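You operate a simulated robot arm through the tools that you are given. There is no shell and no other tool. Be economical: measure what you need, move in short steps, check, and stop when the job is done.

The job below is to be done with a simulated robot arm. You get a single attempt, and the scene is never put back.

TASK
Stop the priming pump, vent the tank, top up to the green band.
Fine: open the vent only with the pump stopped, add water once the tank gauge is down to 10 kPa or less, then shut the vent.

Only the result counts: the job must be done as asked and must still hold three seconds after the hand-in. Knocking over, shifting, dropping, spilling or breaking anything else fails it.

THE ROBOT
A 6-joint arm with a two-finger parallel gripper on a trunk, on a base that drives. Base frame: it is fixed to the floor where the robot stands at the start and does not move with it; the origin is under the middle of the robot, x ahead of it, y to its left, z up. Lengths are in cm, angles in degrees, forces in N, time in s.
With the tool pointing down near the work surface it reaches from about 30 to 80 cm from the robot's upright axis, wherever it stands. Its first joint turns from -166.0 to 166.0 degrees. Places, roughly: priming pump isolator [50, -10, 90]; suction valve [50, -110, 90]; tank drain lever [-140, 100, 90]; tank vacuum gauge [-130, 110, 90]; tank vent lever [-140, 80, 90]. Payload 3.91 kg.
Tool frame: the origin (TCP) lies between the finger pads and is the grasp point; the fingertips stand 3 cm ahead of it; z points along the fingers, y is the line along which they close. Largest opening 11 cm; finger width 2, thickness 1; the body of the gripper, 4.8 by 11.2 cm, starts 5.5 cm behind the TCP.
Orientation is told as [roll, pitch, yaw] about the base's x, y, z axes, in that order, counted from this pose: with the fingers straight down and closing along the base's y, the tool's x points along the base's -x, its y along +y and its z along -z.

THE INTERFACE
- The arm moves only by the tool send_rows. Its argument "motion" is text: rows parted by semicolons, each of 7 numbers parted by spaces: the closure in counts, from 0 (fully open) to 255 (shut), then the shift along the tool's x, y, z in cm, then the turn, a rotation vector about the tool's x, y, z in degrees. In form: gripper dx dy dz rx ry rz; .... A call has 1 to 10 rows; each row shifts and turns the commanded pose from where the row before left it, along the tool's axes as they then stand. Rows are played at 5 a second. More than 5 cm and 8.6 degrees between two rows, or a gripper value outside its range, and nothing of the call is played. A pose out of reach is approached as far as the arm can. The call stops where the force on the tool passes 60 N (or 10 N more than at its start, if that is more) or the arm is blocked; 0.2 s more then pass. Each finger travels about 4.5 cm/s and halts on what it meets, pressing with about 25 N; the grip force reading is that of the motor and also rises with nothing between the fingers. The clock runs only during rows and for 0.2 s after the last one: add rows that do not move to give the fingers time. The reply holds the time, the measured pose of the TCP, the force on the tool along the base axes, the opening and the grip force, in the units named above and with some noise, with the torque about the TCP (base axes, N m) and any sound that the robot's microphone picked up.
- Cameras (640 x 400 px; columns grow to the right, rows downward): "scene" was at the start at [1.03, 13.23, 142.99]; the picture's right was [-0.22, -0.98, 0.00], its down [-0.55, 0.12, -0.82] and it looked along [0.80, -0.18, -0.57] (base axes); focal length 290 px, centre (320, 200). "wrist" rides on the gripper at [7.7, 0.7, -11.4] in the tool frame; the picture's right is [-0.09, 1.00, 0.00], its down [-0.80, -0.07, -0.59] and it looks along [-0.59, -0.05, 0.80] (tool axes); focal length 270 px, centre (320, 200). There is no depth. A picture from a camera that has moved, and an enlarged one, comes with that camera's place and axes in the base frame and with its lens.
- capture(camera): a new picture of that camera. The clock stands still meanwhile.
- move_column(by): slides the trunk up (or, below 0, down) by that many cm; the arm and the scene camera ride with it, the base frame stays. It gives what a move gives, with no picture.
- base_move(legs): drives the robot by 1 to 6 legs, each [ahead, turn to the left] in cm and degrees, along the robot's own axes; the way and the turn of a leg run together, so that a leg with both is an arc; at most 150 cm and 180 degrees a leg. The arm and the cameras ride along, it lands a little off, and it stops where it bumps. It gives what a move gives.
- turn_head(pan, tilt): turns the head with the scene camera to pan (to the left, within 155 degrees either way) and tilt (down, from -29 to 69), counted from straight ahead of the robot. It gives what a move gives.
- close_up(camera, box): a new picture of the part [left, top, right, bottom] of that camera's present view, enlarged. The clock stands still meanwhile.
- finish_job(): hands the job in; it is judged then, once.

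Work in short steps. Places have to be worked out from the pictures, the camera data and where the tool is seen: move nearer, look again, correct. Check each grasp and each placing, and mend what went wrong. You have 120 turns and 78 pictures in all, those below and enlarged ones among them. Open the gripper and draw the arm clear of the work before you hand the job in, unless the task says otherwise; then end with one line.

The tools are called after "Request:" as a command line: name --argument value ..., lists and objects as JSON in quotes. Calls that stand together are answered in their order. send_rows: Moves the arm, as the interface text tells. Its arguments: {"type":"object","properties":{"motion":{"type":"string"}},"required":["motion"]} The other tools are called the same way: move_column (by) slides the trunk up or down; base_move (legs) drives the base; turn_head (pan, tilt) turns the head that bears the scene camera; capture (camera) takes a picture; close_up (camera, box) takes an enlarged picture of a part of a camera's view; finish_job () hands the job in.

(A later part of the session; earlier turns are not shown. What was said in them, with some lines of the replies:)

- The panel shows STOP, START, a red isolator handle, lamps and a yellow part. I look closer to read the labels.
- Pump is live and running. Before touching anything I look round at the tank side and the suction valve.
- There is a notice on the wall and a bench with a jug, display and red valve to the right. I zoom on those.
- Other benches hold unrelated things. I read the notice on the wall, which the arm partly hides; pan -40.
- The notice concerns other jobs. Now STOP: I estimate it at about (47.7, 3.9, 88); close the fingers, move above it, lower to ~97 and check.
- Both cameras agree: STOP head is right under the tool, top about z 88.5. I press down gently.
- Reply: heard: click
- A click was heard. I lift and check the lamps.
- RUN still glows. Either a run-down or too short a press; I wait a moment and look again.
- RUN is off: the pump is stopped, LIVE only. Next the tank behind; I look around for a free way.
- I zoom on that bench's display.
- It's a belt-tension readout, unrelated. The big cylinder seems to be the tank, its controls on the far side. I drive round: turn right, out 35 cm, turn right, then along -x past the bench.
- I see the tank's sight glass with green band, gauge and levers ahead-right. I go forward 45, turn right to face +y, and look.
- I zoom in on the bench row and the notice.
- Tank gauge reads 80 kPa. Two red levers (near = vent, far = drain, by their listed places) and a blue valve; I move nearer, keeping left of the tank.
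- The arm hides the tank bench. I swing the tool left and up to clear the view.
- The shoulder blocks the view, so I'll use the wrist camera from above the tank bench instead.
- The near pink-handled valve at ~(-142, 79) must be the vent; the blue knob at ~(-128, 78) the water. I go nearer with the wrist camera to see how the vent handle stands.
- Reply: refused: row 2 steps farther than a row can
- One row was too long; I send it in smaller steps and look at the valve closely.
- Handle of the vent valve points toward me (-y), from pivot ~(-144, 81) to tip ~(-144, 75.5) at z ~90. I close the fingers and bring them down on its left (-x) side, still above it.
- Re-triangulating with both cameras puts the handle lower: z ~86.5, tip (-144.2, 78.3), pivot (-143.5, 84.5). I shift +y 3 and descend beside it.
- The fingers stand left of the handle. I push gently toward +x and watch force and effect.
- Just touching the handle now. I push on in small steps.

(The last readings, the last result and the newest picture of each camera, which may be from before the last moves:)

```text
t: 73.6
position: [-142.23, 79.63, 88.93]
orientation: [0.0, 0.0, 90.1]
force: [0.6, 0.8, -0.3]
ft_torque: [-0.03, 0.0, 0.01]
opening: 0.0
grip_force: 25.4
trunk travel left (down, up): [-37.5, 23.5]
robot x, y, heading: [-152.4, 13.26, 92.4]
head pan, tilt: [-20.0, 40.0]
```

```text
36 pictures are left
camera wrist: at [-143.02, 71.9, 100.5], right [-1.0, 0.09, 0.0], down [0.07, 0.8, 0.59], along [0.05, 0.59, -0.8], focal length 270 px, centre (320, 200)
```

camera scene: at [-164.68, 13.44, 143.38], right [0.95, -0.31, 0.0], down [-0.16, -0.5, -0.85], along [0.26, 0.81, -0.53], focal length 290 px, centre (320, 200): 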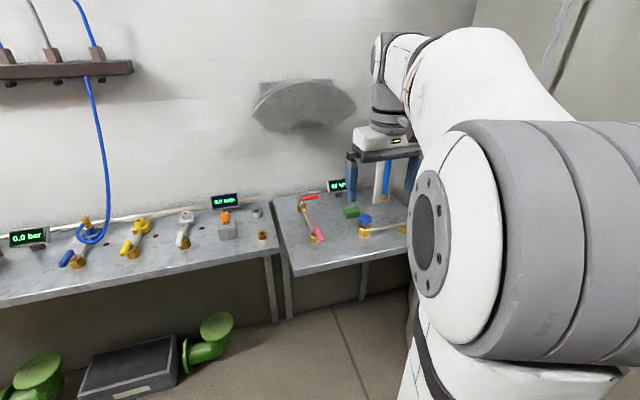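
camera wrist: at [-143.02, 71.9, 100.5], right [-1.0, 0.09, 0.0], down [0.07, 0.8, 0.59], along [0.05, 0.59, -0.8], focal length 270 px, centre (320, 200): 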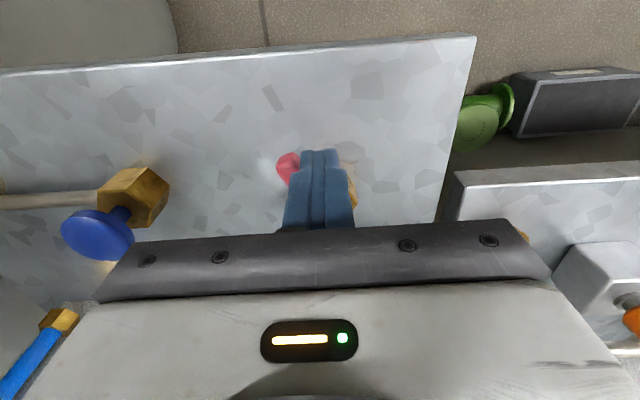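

The handle turns easily. I keep pushing along the arc, +x with +y.

Request:
send_rows --motion "255 -0.2 -0.7 0 0 0 0; 255 -0.3 -0.7 0 0 0 0; 255 -0.5 -0.7 0 0 0 0; 255 -0.6 -0.6 0 0 0 0; 255 0 0 0 0 0 0"

Request:
capture --camera "wrist"

Request:
capture --camera "scene"

```text
t: 74.8
position: [-139.64, 81.27, 89.1]
orientation: [0.0, 0.1, 90.0]
force: [-0.5, 0.1, 0.4]
ft_torque: [0.02, 0.0, -0.01]
opening: 0.02
grip_force: 24.7
trunk travel left (down, up): [-37.5, 23.5]
robot x, y, heading: [-153.03, 13.2, 92.2]
head pan, tilt: [-20.0, 40.0]
```

```text
35 pictures are left
camera wrist: at [-140.3, 73.49, 100.57], right [-1.0, 0.09, 0.0], down [0.07, 0.8, 0.59], along [0.05, 0.59, -0.8], focal length 270 px, centre (320, 200)
```

wrist: 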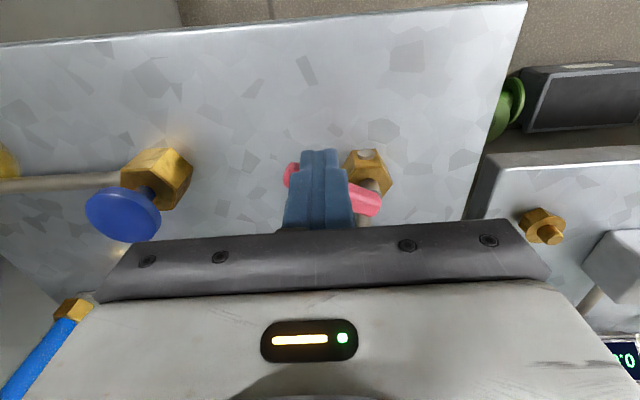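

```text
34 pictures are left
camera scene: at [-164.82, 13.04, 142.15], right [0.95, -0.31, 0.0], down [-0.2, -0.61, -0.77], along [0.23, 0.73, -0.64], focal length 290 px, centre (320, 200)
```

scene: 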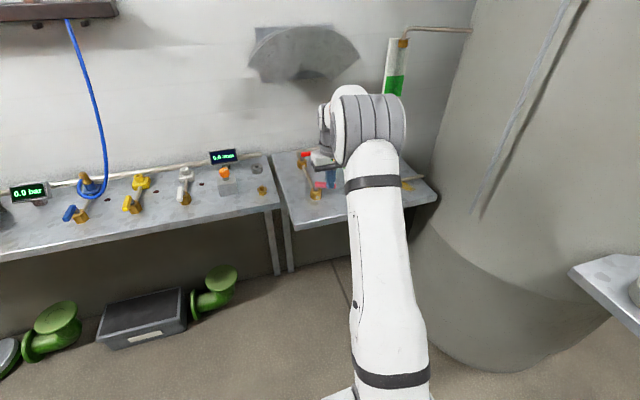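

The handle is ~65° round. I push +y a bit more to bring it to +x, then withdraw to read the gauge.

Request:
send_rows --motion "255 -0.5 -0.2 0 0 0 0; 255 -0.5 0 0 0 0 0; 255 -0.5 0 0 0 0 0; 255 -0.4 0 0 0 0 0; 255 0 0 0 0 0 0"

Request:
capture --camera "wrist"

```text
t: 76.0
position: [-139.56, 83.19, 89.0]
orientation: [0.0, 0.1, 89.9]
force: [-1.7, -0.2, -0.5]
ft_torque: [-0.05, 0.02, -0.01]
opening: 0.02
grip_force: 24.2
trunk travel left (down, up): [-37.5, 23.5]
robot x, y, heading: [-152.85, 13.16, 92.2]
head pan, tilt: [-20.0, 40.0]
```

```text
33 pictures are left
camera wrist: at [-140.14, 75.37, 100.5], right [-1.0, 0.09, 0.0], down [0.07, 0.8, 0.59], along [0.05, 0.59, -0.8], focal length 270 px, centre (320, 200)
```

wrist: 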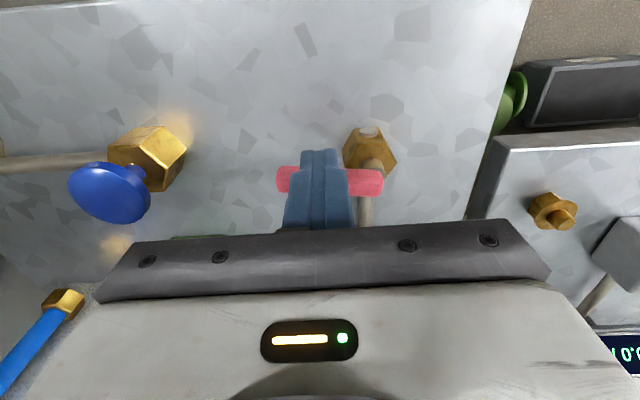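

Handle is now across at +x. I withdraw and read the gauge.

Request:
send_rows --motion "255 3 0 0 0 0 0; 255 2 0 -4 0 0 0; 255 3 0 -4 0 0 0; 255 3 0 -4 0 0 0; 255 4 0 -3 0 0 0; 255 4 0 -3 0 0 0; 255 4 -2 -3 0 0 0; 255 4 -3 0 0 0 0; 255 0 -4 0 0 0 0"

Request:
capture --camera "scene"

```text
refused: row 7 steps farther than a row can; nothing moved
```

```text
32 pictures are left
camera scene: at [-164.82, 13.03, 142.15], right [0.95, -0.31, 0.0], down [-0.2, -0.61, -0.77], along [0.23, 0.73, -0.64], focal length 290 px, centre (320, 200)
```

scene: 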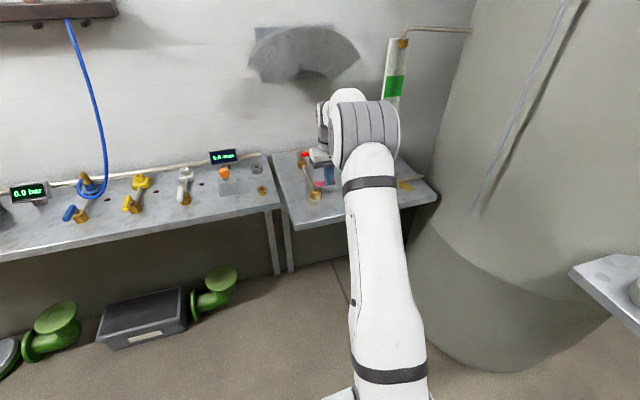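

Step too long again; I resend with shorter steps.

Request:
send_rows --motion "255 3 0 0 0 0 0; 255 2 0 -4 0 0 0; 255 2 0 -4 0 0 0; 255 2 0 -4 0 0 0; 255 4 0 -2 0 0 0; 255 4 0 -2 0 0 0; 255 4 -2 -2 0 0 0; 255 3 -3 0 0 0 0; 255 0 -4 0 0 0 0"

Request:
close_up --camera "scene" --box '[245, 20, 485, 220]'

```text
t: 78.0
position: [-130.39, 58.92, 107.13]
orientation: [0.0, 0.0, 90.0]
force: [-0.6, 0.0, 0.0]
ft_torque: [0.03, 0.01, 0.02]
opening: 0.0
grip_force: 25.5
trunk travel left (down, up): [-37.5, 23.5]
robot x, y, heading: [-152.63, 13.09, 92.2]
head pan, tilt: [-20.0, 40.0]
```

```text
2.00 times, centred on (365, 120) of scene
camera zoom: at [-164.81, 13.02, 142.15], right [0.95, -0.31, 0.0], down [-0.2, -0.61, -0.77], along [0.23, 0.73, -0.64], focal length 580 px, centre (230, 360)
```

zoom: 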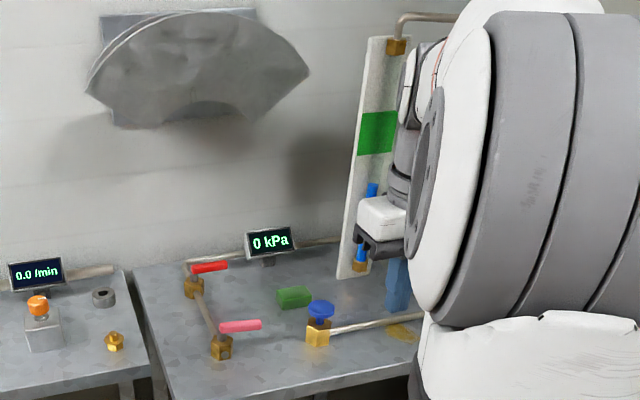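

Gauge reads 0 kPa: vent is open. The water level is below the green band. Now the blue knob at ~(-128.3, 82, 89): I bring the half-open gripper above it.

Request:
send_rows --motion "70 -4.5 -1 1 0 0 0; 70 -4.5 -1 1 0 0 0; 70 -4.5 0 1 0 0 0; 70 -4.5 0 2 0 0 0; 70 -4.5 0 2 0 0 0; 70 -0.6 0 2 0 0 0; 70 0 0 0 0 0 0"

Request:
capture --camera "wrist"

Request:
capture --camera "scene"

```text
t: 79.6
position: [-128.38, 81.89, 98.01]
orientation: [0.0, 0.0, 90.1]
force: [0.0, -0.3, 1.3]
ft_torque: [-0.02, -0.01, 0.03]
opening: 7.98
grip_force: 0.0
trunk travel left (down, up): [-37.5, 23.5]
robot x, y, heading: [-152.61, 13.19, 92.3]
head pan, tilt: [-20.0, 40.0]
```

```text
30 pictures are left
camera wrist: at [-129.03, 74.29, 109.44], right [-1.0, 0.09, 0.0], down [0.07, 0.8, 0.59], along [0.05, 0.59, -0.8], focal length 270 px, centre (320, 200)
```

wrist: 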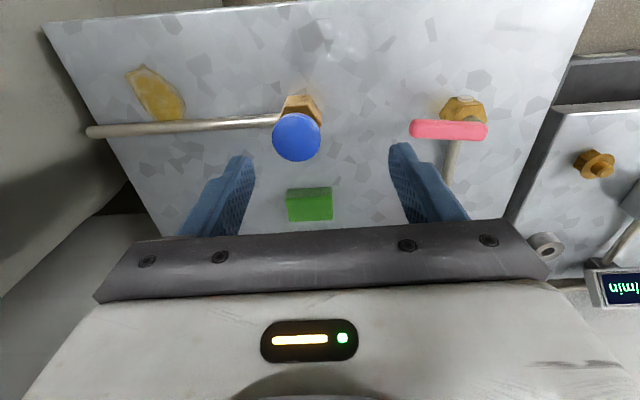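

```text
29 pictures are left
camera scene: at [-164.82, 13.02, 142.15], right [0.95, -0.31, 0.0], down [-0.2, -0.61, -0.77], along [0.23, 0.73, -0.64], focal length 290 px, centre (320, 200)
```

scene: 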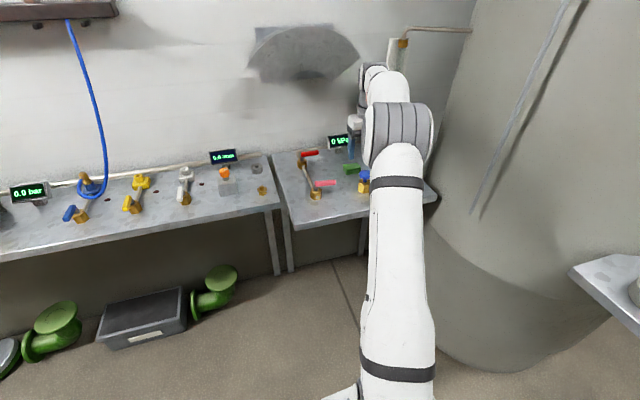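

The elbow hides the sight glass from here, so I'll work in small openings and back off to look. Refined knob position: (-126.3, 83.8, 87), diameter ~4; I go down round it and close.

Request:
send_rows --motion "70 -1.9 -2.1 0 0 0 0; 70 0 0 4 0 0 0; 70 0 0 3 0 0 0; 70 0 0 2 0 0 0; 255 0 0 0 0 0 0; 255 0 0 0 0 0 0; 255 0 0 0 0 0 0; 255 0 0 0 0 0 0"

Request:
capture --camera "wrist"

```text
t: 81.4
position: [-126.08, 84.05, 88.82]
orientation: [0.0, 0.0, 89.9]
force: [12.0, 0.5, -0.6]
ft_torque: [0.14, -0.39, 0.01]
opening: 4.27
grip_force: 45.2
trunk travel left (down, up): [-37.5, 23.5]
robot x, y, heading: [-153.15, 13.54, 92.4]
head pan, tilt: [-20.0, 40.0]
```

```text
28 pictures are left
camera wrist: at [-126.72, 76.38, 100.33], right [-1.0, 0.09, 0.0], down [0.07, 0.8, 0.59], along [0.05, 0.59, -0.8], focal length 270 px, centre (320, 200)
```

wrist: 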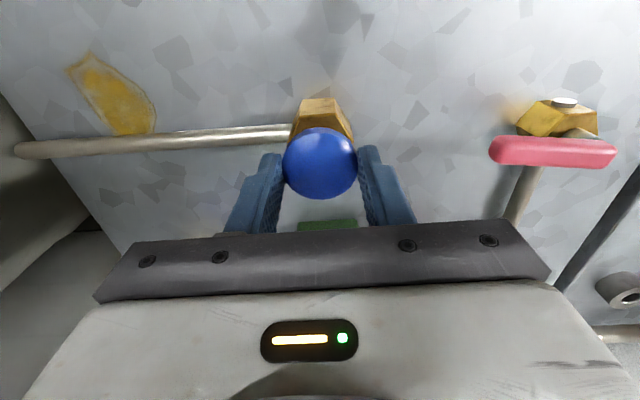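

Knob is gripped (4.27 cm), with slight side load. I centre a little and turn ~32° counter-clockwise (opening sense).

Request:
send_rows --motion "255 0 -0.3 0 0 0 0; 255 0 0 0 0 0 -8; 255 0 0 0 0 0 -8; 255 0 0 0 0 0 -8; 255 0 0 0 0 0 -8; 255 0 0 0 0 0 0"

Request:
capture --camera "scene"

```text
t: 82.8
position: [-125.97, 84.02, 88.97]
orientation: [0.0, -0.1, 122.1]
force: [3.8, 0.3, -4.0]
ft_torque: [0.13, -0.04, -0.07]
opening: 4.25
grip_force: 45.3
trunk travel left (down, up): [-37.5, 23.5]
robot x, y, heading: [-153.1, 12.97, 92.0]
head pan, tilt: [-20.0, 40.0]
```

```text
27 pictures are left
camera scene: at [-164.76, 13.08, 142.16], right [0.95, -0.31, 0.0], down [-0.2, -0.61, -0.77], along [0.23, 0.73, -0.64], focal length 290 px, centre (320, 200)
```

scene: 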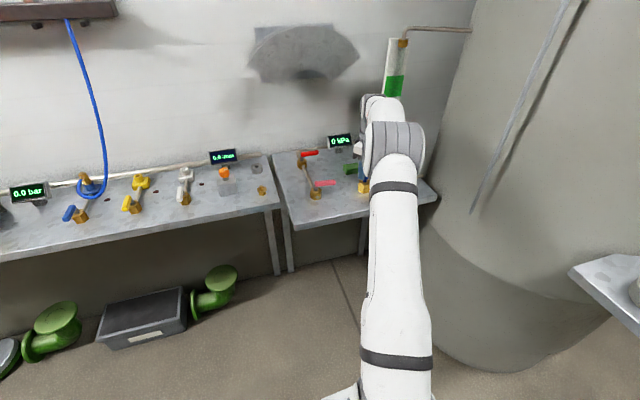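

The green band now shows above the wrist. Zoom on it.

Request:
close_up --camera "scene" --box '[360, 20, 440, 120]'

Request:
capture --camera "wrist"

```text
4.00 times, centred on (400, 70) of scene
camera zoom: at [-164.76, 13.08, 142.16], right [0.95, -0.31, 0.0], down [-0.2, -0.61, -0.77], along [0.23, 0.73, -0.64], focal length 1160 px, centre (0, 720)
```

zoom: 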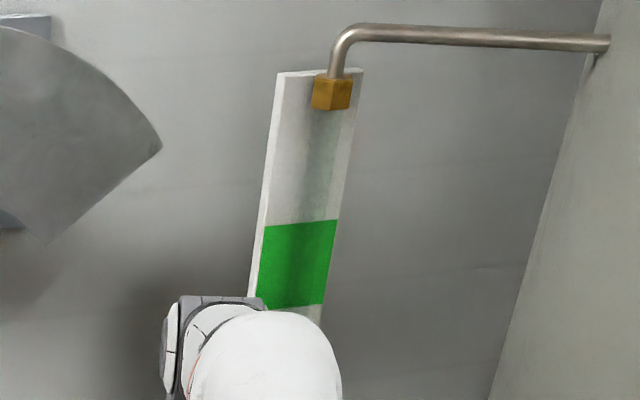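

```text
25 pictures are left
camera wrist: at [-122.47, 77.19, 100.44], right [-0.89, -0.46, 0.0], down [-0.37, 0.72, 0.59], along [-0.27, 0.53, -0.8], focal length 270 px, centre (320, 200)
```

wrist: 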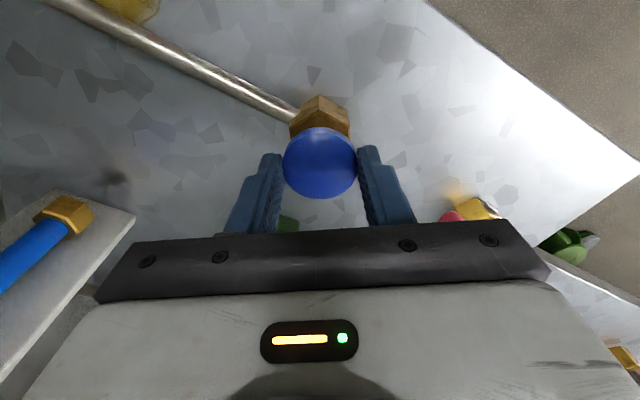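

I can watch the band from here; no blue in it yet. I wait 2 s to see whether water flows at this opening.

Request:
send_rows --motion "255 0 0 0 0 0 0; 255 0 0 0 0 0 0; 255 0 0 0 0 0 0; 255 0 0 0 0 0 0; 255 0 0 0 0 0 0; 255 0 0 0 0 0 0; 255 0 0 0 0 0 0; 255 0 0 0 0 0 0; 255 0 0 0 0 0 0"

Request:
close_up --camera "scene" --box '[360, 20, 440, 120]'

```text
t: 84.8
position: [-125.94, 84.08, 89.05]
orientation: [0.0, 0.0, 122.0]
force: [6.5, -1.4, -5.6]
ft_torque: [-0.03, -0.15, -0.16]
opening: 4.26
grip_force: 45.0
trunk travel left (down, up): [-37.5, 23.5]
robot x, y, heading: [-152.95, 13.01, 92.2]
head pan, tilt: [-20.0, 40.0]
```

```text
4.00 times, centred on (400, 70) of scene
camera zoom: at [-164.74, 13.08, 142.16], right [0.95, -0.31, 0.0], down [-0.2, -0.61, -0.77], along [0.23, 0.73, -0.64], focal length 1160 px, centre (0, 720)
```

zoom: 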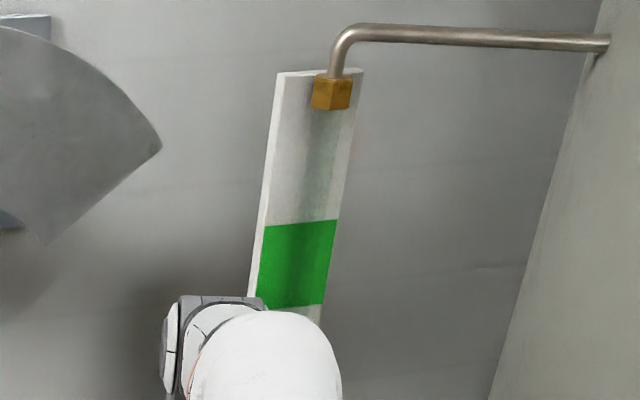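

No water in the band yet. I open a further 32° and wait a second.

Request:
send_rows --motion "255 0 0 0 0 0 -8; 255 0 0 0 0 0 -8; 255 0 0 0 0 0 -8; 255 0 0 0 0 0 -8; 255 0 0 0 0 0 0; 255 0 0 0 0 0 0; 255 0 0 0 0 0 0; 255 0 0 0 0 0 0; 255 0 0 0 0 0 0"

Request:
capture --camera "scene"

```text
t: 86.8
position: [-126.0, 84.23, 89.02]
orientation: [0.0, 0.0, 154.0]
force: [1.8, 4.9, -0.3]
ft_torque: [-0.04, -0.08, -0.11]
opening: 4.23
grip_force: 45.3
trunk travel left (down, up): [-37.5, 23.5]
robot x, y, heading: [-152.94, 13.23, 92.4]
head pan, tilt: [-20.0, 40.0]
```

```text
23 pictures are left
camera scene: at [-164.8, 13.1, 142.16], right [0.95, -0.31, 0.0], down [-0.2, -0.61, -0.77], along [0.23, 0.73, -0.64], focal length 290 px, centre (320, 200)
```

scene: 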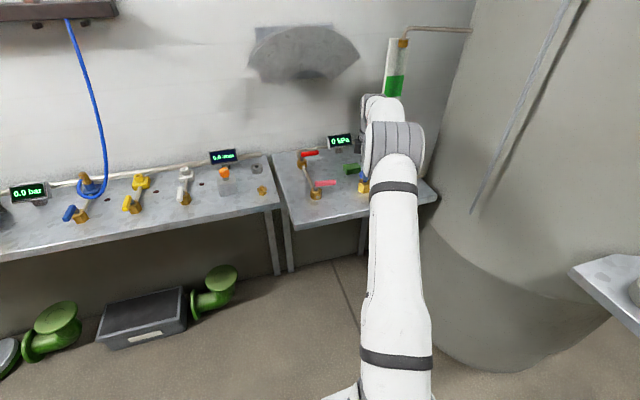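

Still nothing in the band; I wait 2 s more and look.

Request:
send_rows --motion "255 0 0 0 0 0 0; 255 0 0 0 0 0 0; 255 0 0 0 0 0 0; 255 0 0 0 0 0 0; 255 0 0 0 0 0 0; 255 0 0 0 0 0 0; 255 0 0 0 0 0 0; 255 0 0 0 0 0 0; 255 0 0 0 0 0 0; 255 0 0 0 0 0 0"

Request:
close_up --camera "scene" --box '[360, 20, 440, 120]'

```text
t: 89.0
position: [-125.95, 84.2, 89.08]
orientation: [0.0, 0.1, 154.0]
force: [1.5, 5.4, 0.6]
ft_torque: [0.32, -0.13, -0.2]
opening: 4.26
grip_force: 44.5
trunk travel left (down, up): [-37.5, 23.5]
robot x, y, heading: [-152.78, 13.23, 92.0]
head pan, tilt: [-20.0, 40.0]
```

```text
4.00 times, centred on (400, 70) of scene
camera zoom: at [-164.81, 13.08, 142.16], right [0.95, -0.31, 0.0], down [-0.2, -0.61, -0.77], along [0.23, 0.73, -0.64], focal length 1160 px, centre (0, 720)
```

zoom: 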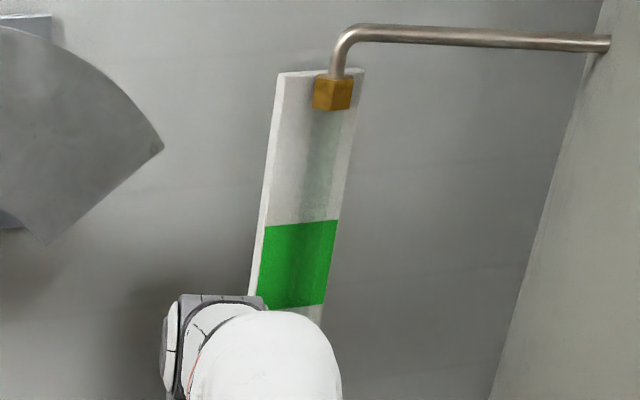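

I can't tell the level below the band; I release, lift, draw back and look.

Request:
send_rows --motion "60 0 0 0 0 0 0; 60 0 0 0 0 0 0; 60 0 0 -4.5 0 0 0; 60 0 0 -4.5 0 0 0; 60 1.98 4.05 -2 0 0 0; 60 1.98 4.05 -2 0 0 0; 60 1.98 4.05 -2 0 0 0; 60 1.98 4.05 -2 0 0 0; 60 1.98 4.05 0 0 0 0; 60 0 0 0 0 0 0"

Request:
close_up --camera "scene" --box '[280, 20, 480, 220]'

```text
t: 91.2
position: [-126.24, 61.59, 105.93]
orientation: [0.0, -0.1, 154.0]
force: [0.5, -0.5, -0.2]
ft_torque: [0.0, -0.01, 0.0]
opening: 8.4
grip_force: 0.1
trunk travel left (down, up): [-37.5, 23.5]
robot x, y, heading: [-153.0, 13.01, 92.2]
head pan, tilt: [-20.0, 40.0]
```

```text
2.00 times, centred on (380, 120) of scene
camera zoom: at [-164.83, 12.99, 142.15], right [0.95, -0.31, 0.0], down [-0.2, -0.61, -0.77], along [0.23, 0.73, -0.64], focal length 580 px, centre (200, 360)
```

zoom: 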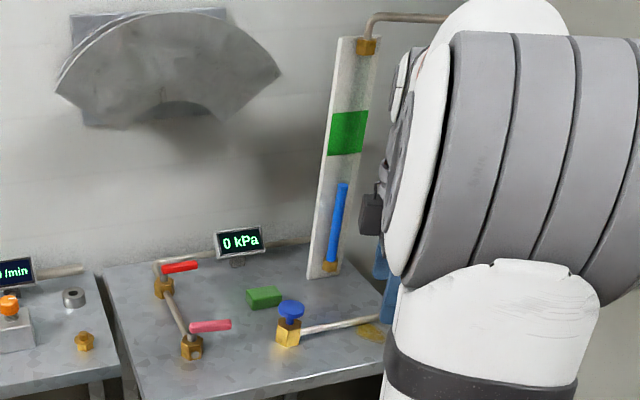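

Level maybe a touch higher. I take a tight zoom, wait 2 s, and compare.

Request:
close_up --camera "scene" --box '[420, 60, 480, 160]'

Request:
send_rows --motion "60 0 0 0 0 0 0; 60 0 0 0 0 0 0; 60 0 0 0 0 0 0; 60 0 0 0 0 0 0; 60 0 0 0 0 0 0; 60 0 0 0 0 0 0; 60 0 0 0 0 0 0; 60 0 0 0 0 0 0; 60 0 0 0 0 0 0; 60 0 0 0 0 0 0"

Request:
close_up --camera "scene" --box '[370, 60, 430, 160]'

```text
4.00 times, centred on (450, 110) of scene
camera zoom: at [-164.83, 12.99, 142.15], right [0.95, -0.31, 0.0], down [-0.2, -0.61, -0.77], along [0.23, 0.73, -0.64], focal length 1160 px, centre (-200, 560)
```

zoom: 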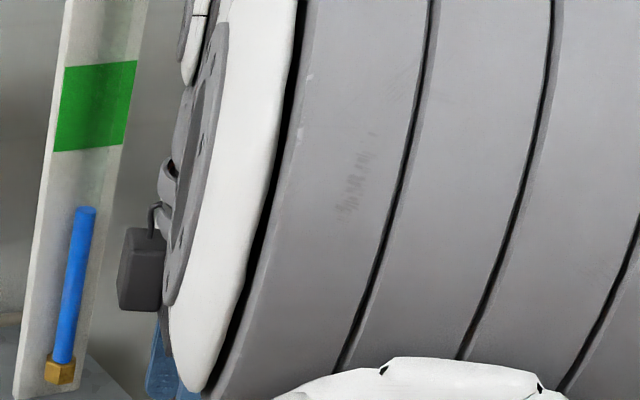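

```text
t: 93.4
position: [-126.16, 61.61, 105.87]
orientation: [0.0, 0.1, 154.1]
force: [-1.0, -0.3, 0.0]
ft_torque: [-0.01, -0.02, -0.02]
opening: 8.43
grip_force: 0.1
trunk travel left (down, up): [-37.5, 23.5]
robot x, y, heading: [-152.93, 13.02, 92.3]
head pan, tilt: [-20.0, 40.0]
```

```text
4.00 times, centred on (400, 110) of scene
camera zoom: at [-164.82, 13.02, 142.15], right [0.95, -0.31, 0.0], down [-0.2, -0.61, -0.77], along [0.23, 0.73, -0.64], focal length 1160 px, centre (0, 560)
```

zoom: 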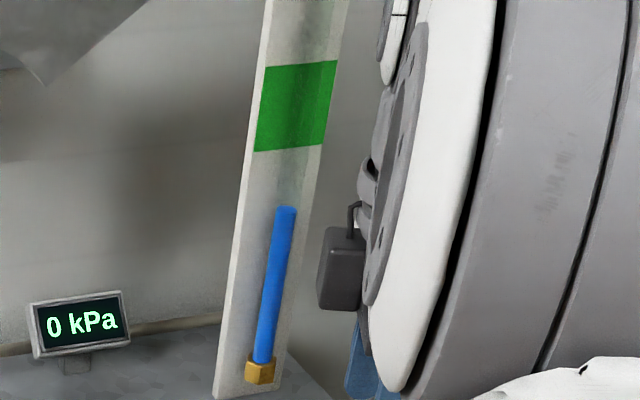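

No flow in 2 s, and the cap turned freely with hardly any torque. Its mushroom shape suggests a push valve; I close the fingers, go above it and press gently.

Request:
send_rows --motion "255 -1.98 -4.05 0 0 0 0; 255 -1.98 -4.05 2 0 0 0; 255 -1.98 -4.05 2 0 0 0; 255 -1.98 -4.05 2 0 0 0; 255 -1.98 -4.05 2 0 0 0; 255 0 0 3 0 0 0; 255 0 0 1 0 0 0; 255 0 0 0 0 0 0"

Request:
capture --camera "wrist"

```text
t: 95.2
position: [-126.08, 84.21, 93.75]
orientation: [0.0, 0.1, 154.0]
force: [0.9, -0.3, -0.3]
ft_torque: [0.01, -0.02, 0.0]
opening: 0.0
grip_force: 25.3
trunk travel left (down, up): [-37.5, 23.5]
robot x, y, heading: [-153.11, 13.54, 92.4]
head pan, tilt: [-20.0, 40.0]
```

```text
18 pictures are left
camera wrist: at [-119.49, 80.21, 105.35], right [-0.52, -0.86, 0.0], down [-0.69, 0.42, 0.59], along [-0.51, 0.31, -0.8], focal length 270 px, centre (320, 200)
```

wrist: 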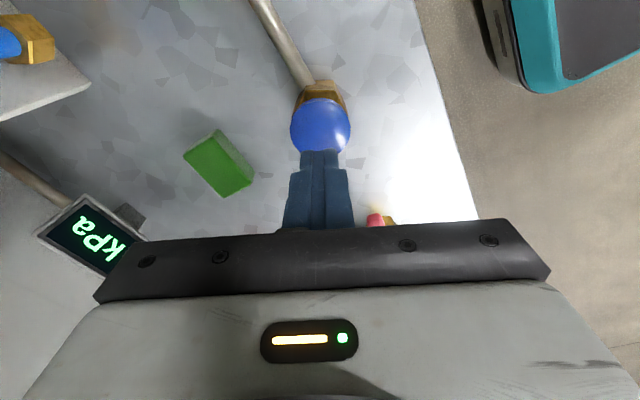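

Centred above the cap. I press down in small steps.

Request:
send_rows --motion "255 0 0 1.5 0 0 0; 255 0 0 0.5 0 0 0; 255 0 0 0.4 0 0 0; 255 0 0 0.4 0 0 0; 255 0 0 0 0 0 0"

```text
t: 96.4
position: [-126.03, 84.16, 91.22]
orientation: [0.0, 0.0, 154.0]
force: [0.0, -0.3, 0.7]
ft_torque: [-0.01, -0.02, 0.0]
opening: 0.0
grip_force: 25.1
trunk travel left (down, up): [-37.5, 23.5]
robot x, y, heading: [-152.44, 13.2, 92.0]
head pan, tilt: [-20.0, 40.0]
```

Tip at 88.2, no contact yet; continue.

Request:
send_rows --motion "255 0 0 0.4 0 0 0; 255 0 0 0.3 0 0 0; 255 0 0 0.3 0 0 0; 255 0 0 0 0 0 0"

Request:
close_up --camera "scene" --box '[360, 20, 440, 120]'

```text
t: 97.4
position: [-126.18, 84.12, 90.13]
orientation: [0.0, 0.0, 154.0]
force: [0.8, -0.3, -0.1]
ft_torque: [-0.01, 0.0, -0.04]
opening: 0.01
grip_force: 24.8
trunk travel left (down, up): [-37.5, 23.5]
robot x, y, heading: [-152.83, 13.39, 92.0]
head pan, tilt: [-20.0, 40.0]
```

```text
4.00 times, centred on (400, 70) of scene
camera zoom: at [-164.82, 13.04, 142.15], right [0.95, -0.31, 0.0], down [-0.2, -0.61, -0.77], along [0.23, 0.73, -0.64], focal length 1160 px, centre (0, 720)
```

zoom: 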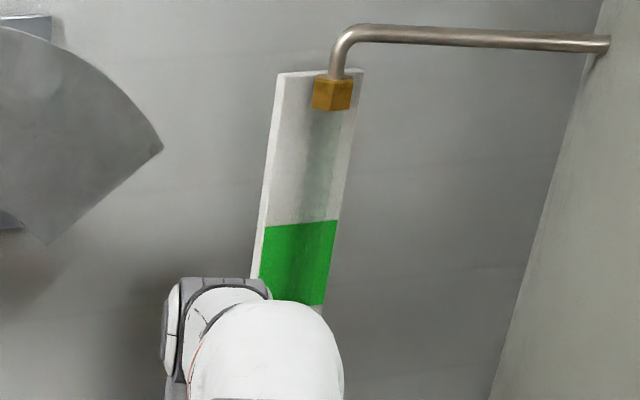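

Tip at 87.1 with no contact; continue slowly.

Request:
send_rows --motion "255 0 0 0.3 0 0 0; 255 0 0 0.3 0 0 0; 255 0 0 0.3 0 0 0; 255 0 0 0 0 0 0"

```text
t: 98.4
position: [-126.05, 84.12, 89.48]
orientation: [0.1, -0.1, 154.0]
force: [-1.5, 0.1, 3.4]
ft_torque: [0.01, 0.05, -0.01]
opening: 0.0
grip_force: 24.8
trunk travel left (down, up): [-37.5, 23.5]
robot x, y, heading: [-152.91, 13.01, 92.3]
head pan, tilt: [-20.0, 40.0]
```

Contact now (3.4 N). A bit further to see whether it gives like a spring.

Request:
send_rows --motion "255 0 0 0.3 0 0 0; 255 0 0 0.3 0 0 0; 255 0 0 0 0 0 0"

```text
t: 99.2
position: [-126.25, 83.96, 88.87]
orientation: [0.0, 0.1, 154.0]
force: [-0.4, -0.6, 6.9]
ft_torque: [-0.02, 0.03, -0.04]
opening: 0.0
grip_force: 25.2
trunk travel left (down, up): [-37.5, 23.5]
robot x, y, heading: [-152.38, 13.23, 91.9]
head pan, tilt: [-20.0, 40.0]
```

It yields like a spring: a push valve. I press a bit more and watch the glass.

Request:
send_rows --motion "255 0 0 0.3 0 0 0; 255 0 0 0.3 0 0 0; 255 0 0 0 0 0 0; 255 0 0 0 0 0 0"

Request:
close_up --camera "scene" --box '[360, 20, 440, 120]'

```text
t: 100.2
position: [-126.04, 84.17, 88.78]
orientation: [-0.7, -0.1, 153.9]
force: [7.0, 10.1, 38.3]
ft_torque: [0.26, -0.21, 0.04]
opening: 0.0
grip_force: 25.1
trunk travel left (down, up): [-37.5, 23.5]
robot x, y, heading: [-152.55, 13.03, 92.3]
head pan, tilt: [-20.0, 40.0]
```

```text
4.00 times, centred on (400, 70) of scene
camera zoom: at [-164.9, 12.74, 142.17], right [0.95, -0.31, 0.0], down [-0.2, -0.61, -0.77], along [0.23, 0.73, -0.64], focal length 1160 px, centre (0, 720)
```

zoom: 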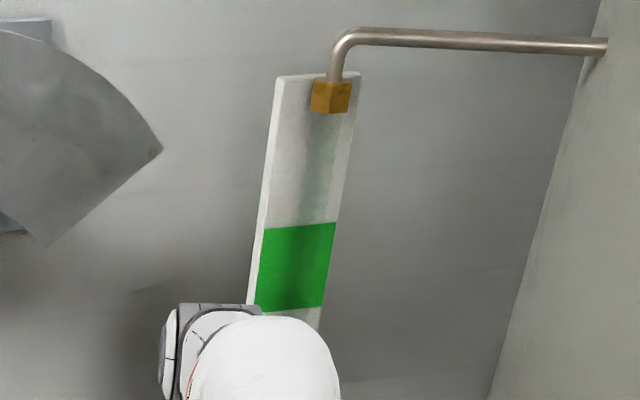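

It bottomed (38 N). I ease 0.35 cm while staying pressed, hold ~1.2 s, then look.

Request:
send_rows --motion "255 0 0 -0.35 0 0 0; 255 0 0 0 0 0 0; 255 0 0 0 0 0 0; 255 0 0 0 0 0 0; 255 0 0 0 0 0 0; 255 0 0 0 0 0 0"

Request:
close_up --camera "scene" --box '[360, 20, 440, 120]'

```text
t: 101.6
position: [-126.29, 83.96, 88.69]
orientation: [-0.2, 0.1, 153.9]
force: [7.1, 9.7, 28.5]
ft_torque: [0.29, -0.17, 0.0]
opening: 0.0
grip_force: 25.5
trunk travel left (down, up): [-37.5, 23.5]
robot x, y, heading: [-153.08, 12.9, 92.2]
head pan, tilt: [-20.0, 40.0]
```

```text
4.00 times, centred on (400, 70) of scene
camera zoom: at [-164.86, 12.83, 142.16], right [0.95, -0.31, 0.0], down [-0.2, -0.61, -0.77], along [0.23, 0.73, -0.64], focal length 1160 px, centre (0, 720)
```

zoom: 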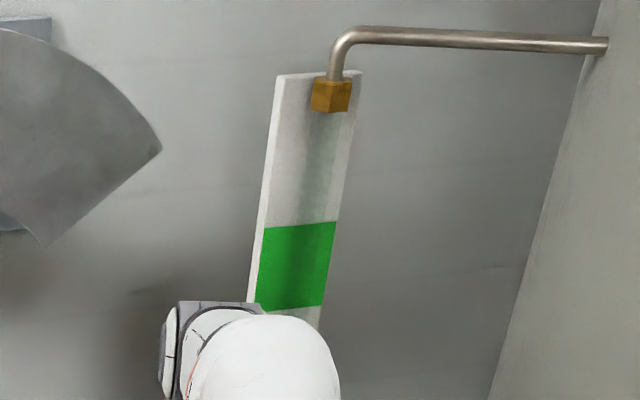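

No blue in the band yet; hold 1.6 s more.

Request:
send_rows --motion "255 0 0 -0.1 0 0 0; 255 0 0 0 0 0 0; 255 0 0 0 0 0 0; 255 0 0 0 0 0 0; 255 0 0 0 0 0 0; 255 0 0 0 0 0 0; 255 0 0 0 0 0 0; 255 0 0 0 0 0 0"

Request:
close_up --camera "scene" --box '[360, 20, 440, 120]'

```text
t: 103.4
position: [-126.18, 83.98, 88.69]
orientation: [-0.2, 0.0, 153.9]
force: [1.0, 10.3, 26.9]
ft_torque: [0.28, 0.0, -0.03]
opening: 0.0
grip_force: 24.6
trunk travel left (down, up): [-37.5, 23.5]
robot x, y, heading: [-152.57, 13.33, 92.1]
head pan, tilt: [-20.0, 40.0]
```

```text
4.00 times, centred on (400, 70) of scene
camera zoom: at [-164.92, 12.85, 142.15], right [0.95, -0.31, 0.0], down [-0.2, -0.61, -0.77], along [0.23, 0.73, -0.64], focal length 1160 px, centre (0, 720)
```

zoom: 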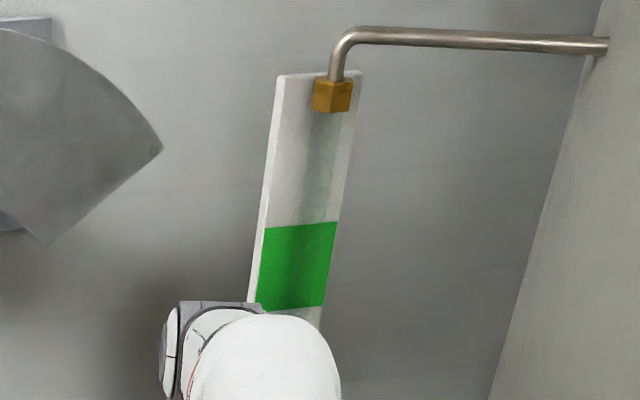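

No blue yet and few pictures left (14). I release, back off, and check the level once.

Request:
send_rows --motion "255 0 0 -4.5 0 0 0; 255 0 0 -4.5 0 0 0; 255 1.98 4.05 -2 0 0 0; 255 1.98 4.05 -2 0 0 0; 255 1.98 4.05 -2 0 0 0; 255 1.98 4.05 -2 0 0 0; 255 1.98 4.05 0 0 0 0; 255 0 0 0 0 0 0"

Request:
close_up --camera "scene" --box '[350, 60, 430, 185]'

```text
t: 105.2
position: [-125.9, 61.28, 105.64]
orientation: [-0.1, 0.0, 154.0]
force: [0.0, -0.6, -0.4]
ft_torque: [0.03, -0.01, 0.01]
opening: 0.03
grip_force: 25.1
trunk travel left (down, up): [-37.5, 23.5]
robot x, y, heading: [-152.83, 13.13, 92.2]
head pan, tilt: [-20.0, 40.0]
```

```text
3.20 times, centred on (390, 122) of scene
camera zoom: at [-164.82, 12.99, 142.15], right [0.95, -0.31, 0.0], down [-0.2, -0.61, -0.77], along [0.23, 0.73, -0.64], focal length 928 px, centre (96, 448)
```

zoom: 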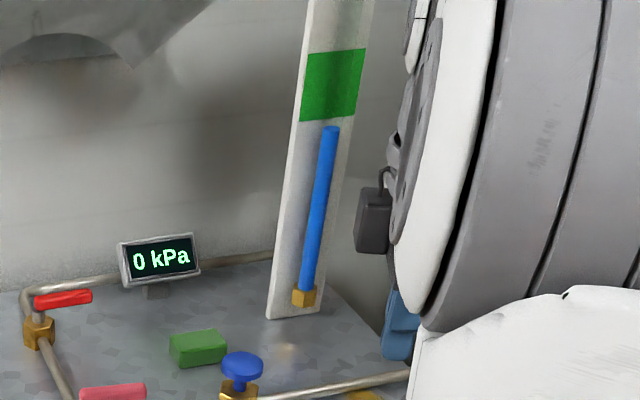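

Pressing works: level rose from well below to just under the band in ~4 s of pressing (~10 px/s here; ~41 px more reaches mid-band). I press again for about 3.5 s, then check.

Request:
send_rows --motion "255 -1.98 -4.05 0 0 0 0; 255 -1.98 -4.05 2 0 0 0; 255 -1.98 -4.05 2 0 0 0; 255 -1.98 -4.05 2 0 0 0; 255 -1.98 -4.05 2 0 0 0; 255 0 0 4.5 0 0 0; 255 0 0 2.8 0 0 0; 255 0 0 1.0 0 0 0; 255 0 0 0.6 0 0 0; 255 0 0 0 0 0 0"

Request:
send_rows --motion "255 0 0 0 0 0 0; 255 0 0 0 0 0 0; 255 0 0 0 0 0 0; 255 0 0 0 0 0 0; 255 0 0 0 0 0 0; 255 0 0 0 0 0 0; 255 0 0 0 0 0 0; 255 0 0 0 0 0 0; 255 0 0 0 0 0 0; 255 0 0 0 0 0 0"

Request:
close_up --camera "scene" --box '[360, 20, 440, 120]'

```text
t: 107.4
position: [-125.99, 83.86, 88.92]
orientation: [0.0, 0.0, 154.0]
force: [0.5, 3.1, 5.0]
ft_torque: [0.09, -0.02, 0.0]
opening: 0.0
grip_force: 25.1
trunk travel left (down, up): [-37.5, 23.5]
robot x, y, heading: [-152.87, 13.19, 92.0]
head pan, tilt: [-20.0, 40.0]
```

```text
t: 109.6
position: [-126.04, 84.08, 88.9]
orientation: [0.0, 0.0, 154.0]
force: [2.0, 2.7, 7.6]
ft_torque: [0.13, -0.02, 0.05]
opening: 0.0
grip_force: 24.5
trunk travel left (down, up): [-37.5, 23.5]
robot x, y, heading: [-152.55, 13.03, 92.2]
head pan, tilt: [-20.0, 40.0]
```

```text
4.00 times, centred on (400, 70) of scene
camera zoom: at [-164.84, 12.98, 142.15], right [0.95, -0.31, 0.0], down [-0.2, -0.61, -0.77], along [0.23, 0.73, -0.64], focal length 1160 px, centre (0, 720)
```

zoom: 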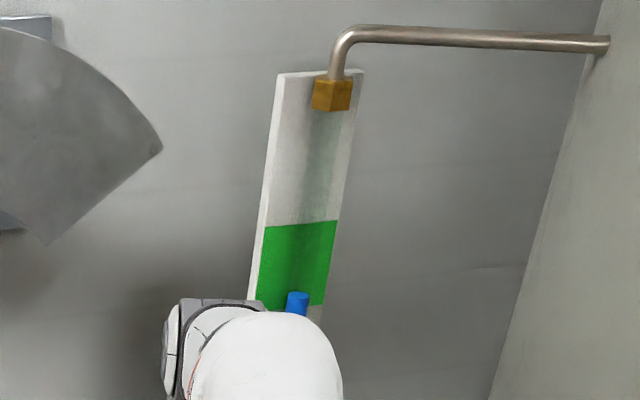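

Level is entering the band (row 293; band 308–222, ~10 px/s). I hold 2.2 s more, then lift.

Request:
send_rows --motion "255 0 0 0 0 0 0; 255 0 0 0 0 0 0; 255 0 0 0 0 0 0; 255 0 0 0 0 0 0; 255 0 0 0 0 0 0; 255 0 0 0 0 0 0; 255 0 0 0 0 0 0; 255 0 0 0 0 0 0; 255 0 0 0 0 0 0; 255 0 0 0 0 0 0"

Request:
send_rows --motion "255 0 0 -4.5 0 0 0; 255 0 0 -4.5 0 0 0; 255 1.98 4.05 -2 0 0 0; 255 1.98 4.05 -2 0 0 0; 255 1.98 4.05 -2 0 0 0; 255 1.98 4.05 -2 0 0 0; 255 1.98 4.05 0 0 0 0; 255 0 0 0 0 0 0"

Request:
close_up --camera "scene" --box '[350, 60, 430, 185]'

```text
t: 111.8
position: [-125.99, 84.08, 88.76]
orientation: [0.0, 0.0, 154.0]
force: [1.4, 1.4, 7.4]
ft_torque: [0.04, -0.03, -0.01]
opening: 0.0
grip_force: 25.4
trunk travel left (down, up): [-37.5, 23.5]
robot x, y, heading: [-152.77, 13.06, 92.0]
head pan, tilt: [-20.0, 40.0]
```

```text
t: 113.6
position: [-126.09, 61.59, 105.57]
orientation: [0.1, 0.0, 154.0]
force: [0.6, -0.2, 0.3]
ft_torque: [0.02, 0.0, 0.01]
opening: 0.01
grip_force: 25.1
trunk travel left (down, up): [-37.5, 23.5]
robot x, y, heading: [-152.93, 13.29, 92.0]
head pan, tilt: [-20.0, 40.0]
```

```text
3.20 times, centred on (390, 122) of scene
camera zoom: at [-164.83, 12.99, 142.15], right [0.95, -0.31, 0.0], down [-0.2, -0.61, -0.77], along [0.23, 0.73, -0.64], focal length 928 px, centre (96, 448)
```

zoom: 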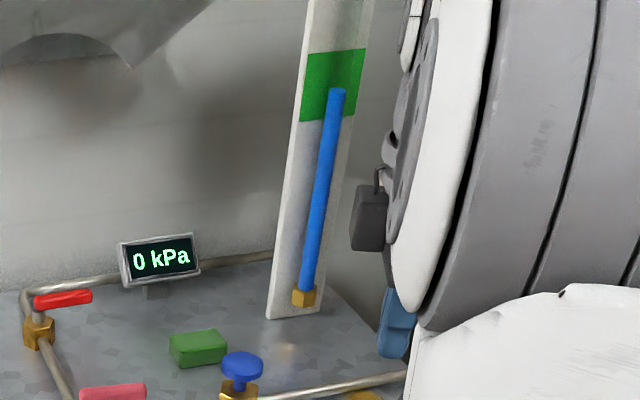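

Level is mid-band. Now shut the vent: first turn the tool back to yaw 90.

Request:
send_rows --motion "255 0 0 0 0 0 8; 255 0 0 0 0 0 8; 255 0 0 0 0 0 8; 255 0 0 0 0 0 8; 255 0 0 0 0 0 8; 255 0 0 0 0 0 8; 255 0 0 0 0 0 8; 255 0 0 0 0 0 8; 255 0 0 0 0 0 0"

Request:
send_rows --motion "255 -4 2.5 0 0 0 0; 255 -4 2.5 0 0 0 0; 255 -4 2.5 0 0 0 0; 255 -4 2.5 0 0 0 0; 255 -4 2.5 0 0 0 0; 255 -4 0.8 0 0 0 0; 255 -2.9 0 0 0 0 0; 255 0 0 3 0 0 0; 255 0 0 3 0 0 0; 255 0 0 0 0 0 0"

Request:
capture --camera "wrist"

```text
t: 115.6
position: [-126.05, 61.52, 105.7]
orientation: [0.0, -0.1, 89.9]
force: [-0.3, -0.4, 0.0]
ft_torque: [-0.01, 0.02, -0.01]
opening: 0.01
grip_force: 24.8
trunk travel left (down, up): [-37.5, 23.5]
robot x, y, heading: [-152.76, 13.16, 92.2]
head pan, tilt: [-20.0, 40.0]
```

```text
t: 117.8
position: [-139.31, 88.4, 99.85]
orientation: [0.0, 0.1, 90.1]
force: [0.9, -0.7, -0.7]
ft_torque: [-0.02, 0.01, -0.03]
opening: 0.01
grip_force: 25.1
trunk travel left (down, up): [-37.5, 23.5]
robot x, y, heading: [-152.52, 13.45, 92.2]
head pan, tilt: [-20.0, 40.0]
```

```text
10 pictures are left
camera wrist: at [-139.98, 80.73, 111.29], right [-1.0, 0.09, 0.0], down [0.07, 0.8, 0.59], along [0.05, 0.59, -0.8], focal length 270 px, centre (320, 200)
```

wrist: 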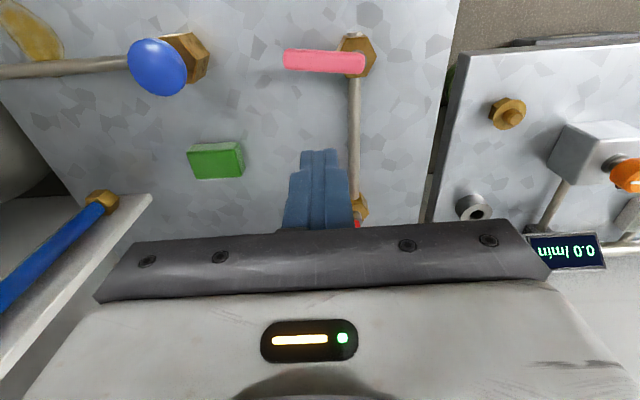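

The spot below is clear between the pipe and the sponge. I descend to handle height (TCP z 89).

Request:
send_rows --motion "255 0 0 4 0 0 0; 255 0 0 4 0 0 0; 255 0 0 1.8 0 0 0; 255 0 0 0.9 0 0 0; 255 0 0 0 0 0 0"

Request:
send_rows --motion "255 1 0 0 0 0 0; 255 1 0 0 0 0 0; 255 1 -0.2 0 0 0 0; 255 1 -0.1 0 0 0 0; 255 1 0 0 0 0 0; 255 0.7 0 0 0 0 0; 255 0 0 0 0 0 0"

Request:
capture --camera "wrist"

```text
t: 119.0
position: [-139.24, 88.59, 88.98]
orientation: [-0.1, 0.0, 90.1]
force: [0.0, -0.3, 0.5]
ft_torque: [0.02, 0.03, 0.02]
opening: 0.02
grip_force: 24.6
trunk travel left (down, up): [-37.5, 23.5]
robot x, y, heading: [-152.85, 13.01, 92.5]
head pan, tilt: [-20.0, 40.0]
```

```text
t: 120.6
position: [-138.99, 82.76, 88.95]
orientation: [0.1, -0.1, 90.0]
force: [0.1, 0.7, -0.1]
ft_torque: [0.0, 0.03, 0.0]
opening: 0.01
grip_force: 25.6
trunk travel left (down, up): [-37.5, 23.5]
robot x, y, heading: [-152.91, 13.23, 92.0]
head pan, tilt: [-20.0, 40.0]
```

```text
9 pictures are left
camera wrist: at [-139.69, 75.05, 100.45], right [-1.0, 0.09, 0.0], down [0.07, 0.8, 0.59], along [0.05, 0.59, -0.8], focal length 270 px, centre (320, 200)
```

wrist: 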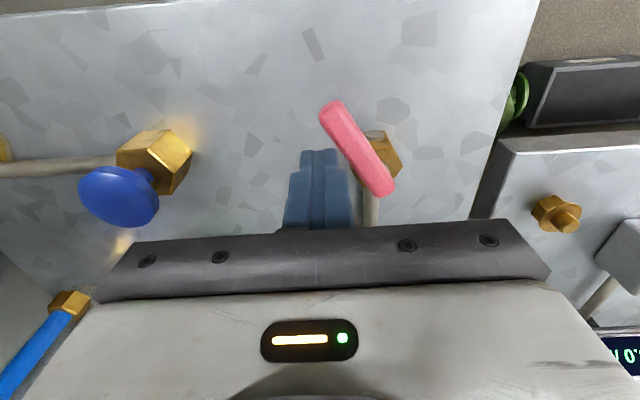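

Handle at about 55° back. Continue around the arc toward -x.

Request:
send_rows --motion "255 0.9 0.5 0 0 0 0; 255 0.9 0.7 0 0 0 0; 255 0.6 0.8 0 0 0 0; 255 0 0.6 0 0 0 0; 255 0 0.4 0 0 0 0; 255 0 0 0 0 0 0"

Request:
capture --camera "wrist"

```text
t: 122.0
position: [-141.48, 80.36, 89.06]
orientation: [0.1, 0.0, 89.9]
force: [36.4, -5.4, -0.9]
ft_torque: [-0.2, -1.07, -0.29]
opening: 0.01
grip_force: 25.2
trunk travel left (down, up): [-37.5, 23.5]
robot x, y, heading: [-152.79, 12.98, 92.2]
head pan, tilt: [-20.0, 40.0]
```

```text
8 pictures are left
camera wrist: at [-142.16, 72.55, 100.55], right [-1.0, 0.09, 0.0], down [0.07, 0.8, 0.59], along [0.05, 0.59, -0.8], focal length 270 px, centre (320, 200)
```

wrist: 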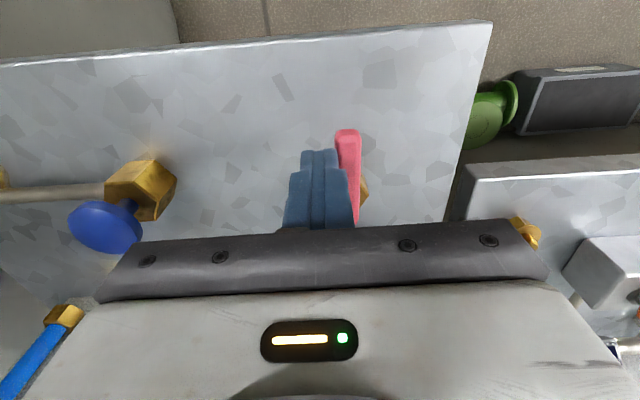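

The handle is against its stop at -y (36 N): vent shut. I ease off, lift and draw back, then verify.

Request:
send_rows --motion "255 0 -0.6 0 0 0 0; 255 0 -0.9 0 0 0 0; 255 0 0 -4.5 0 0 0; 255 0 0 -4.5 0 0 0; 255 4 0 -2 0 0 0; 255 4 0 -2 0 0 0; 255 4 -2 -2 0 0 0; 255 4 -2.5 0 0 0 0; 255 4 -2.5 0 0 0 0; 0 0 0 0 0 0 0"

Request:
close_up --camera "scene" --box '[270, 40, 450, 220]'

```text
t: 124.2
position: [-133.62, 60.17, 104.16]
orientation: [0.0, 0.0, 90.0]
force: [0.7, 0.0, -0.1]
ft_torque: [-0.01, 0.02, -0.03]
opening: 3.24
grip_force: 0.0
trunk travel left (down, up): [-37.5, 23.5]
robot x, y, heading: [-152.56, 13.13, 92.5]
head pan, tilt: [-20.0, 40.0]
```

```text
2.22 times, centred on (360, 130) of scene
camera zoom: at [-164.81, 12.99, 142.16], right [0.95, -0.31, 0.0], down [-0.2, -0.61, -0.77], along [0.23, 0.73, -0.64], focal length 644 px, centre (231, 356)
```

zoom: 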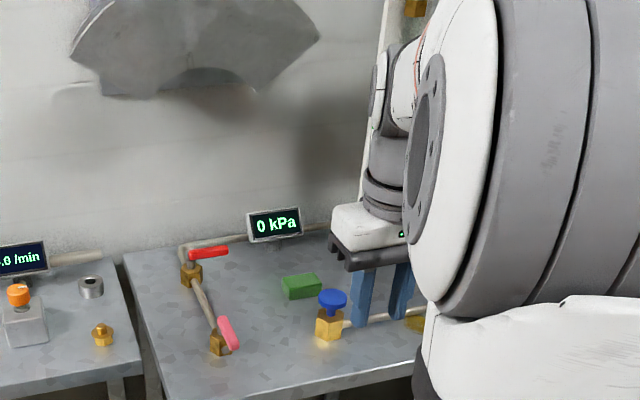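

Vent handle is back to its shut position, gauge 0. I draw the arm further clear, open the gripper and check the level last.

Request:
send_rows --motion "0 4 -2 -2 0 0 0; 0 4 -2 -2 0 0 0; 0 4 -2 -2 0 0 0; 0 0 -2 0 0 0 0; 0 0 0 0 0 0 0; 0 0 0 0 0 0 0; 0 0 0 0 0 0 0; 0 0 0 0 0 0 0"

Request:
close_up --camera "scene" --box '[270, 30, 450, 210]'

```text
t: 126.0
position: [-125.38, 48.47, 110.1]
orientation: [-0.1, -0.1, 90.0]
force: [-0.2, 0.0, -0.1]
ft_torque: [-0.02, 0.01, 0.0]
opening: 11.02
grip_force: 0.1
trunk travel left (down, up): [-37.5, 23.5]
robot x, y, heading: [-152.76, 13.02, 92.1]
head pan, tilt: [-20.0, 40.0]
```

```text
2.22 times, centred on (360, 120) of scene
camera zoom: at [-164.82, 13.0, 142.15], right [0.95, -0.31, 0.0], down [-0.2, -0.61, -0.77], along [0.23, 0.73, -0.64], focal length 644 px, centre (231, 378)
```

zoom: 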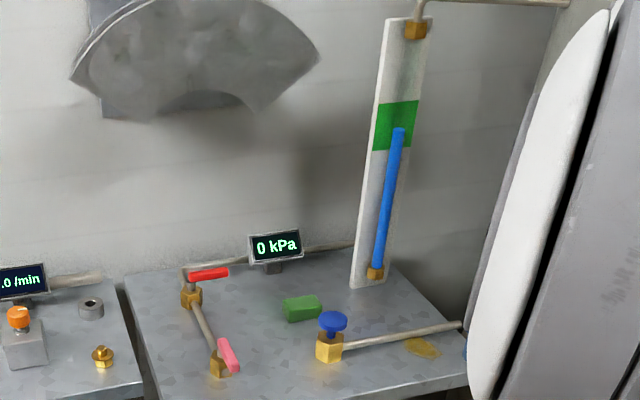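

The level is steady in mid-band, the vent is shut, the gauge reads 0 kPa and the pump is stopped. I hand the job in.

Request:
finish_job

```text
The job is handed in.
```

I stopped the priming pump, vented the tank from 80 to 0 kPa, topped it up to the middle of the green band and shut the vent again. The gripper is open and the arm is clear.
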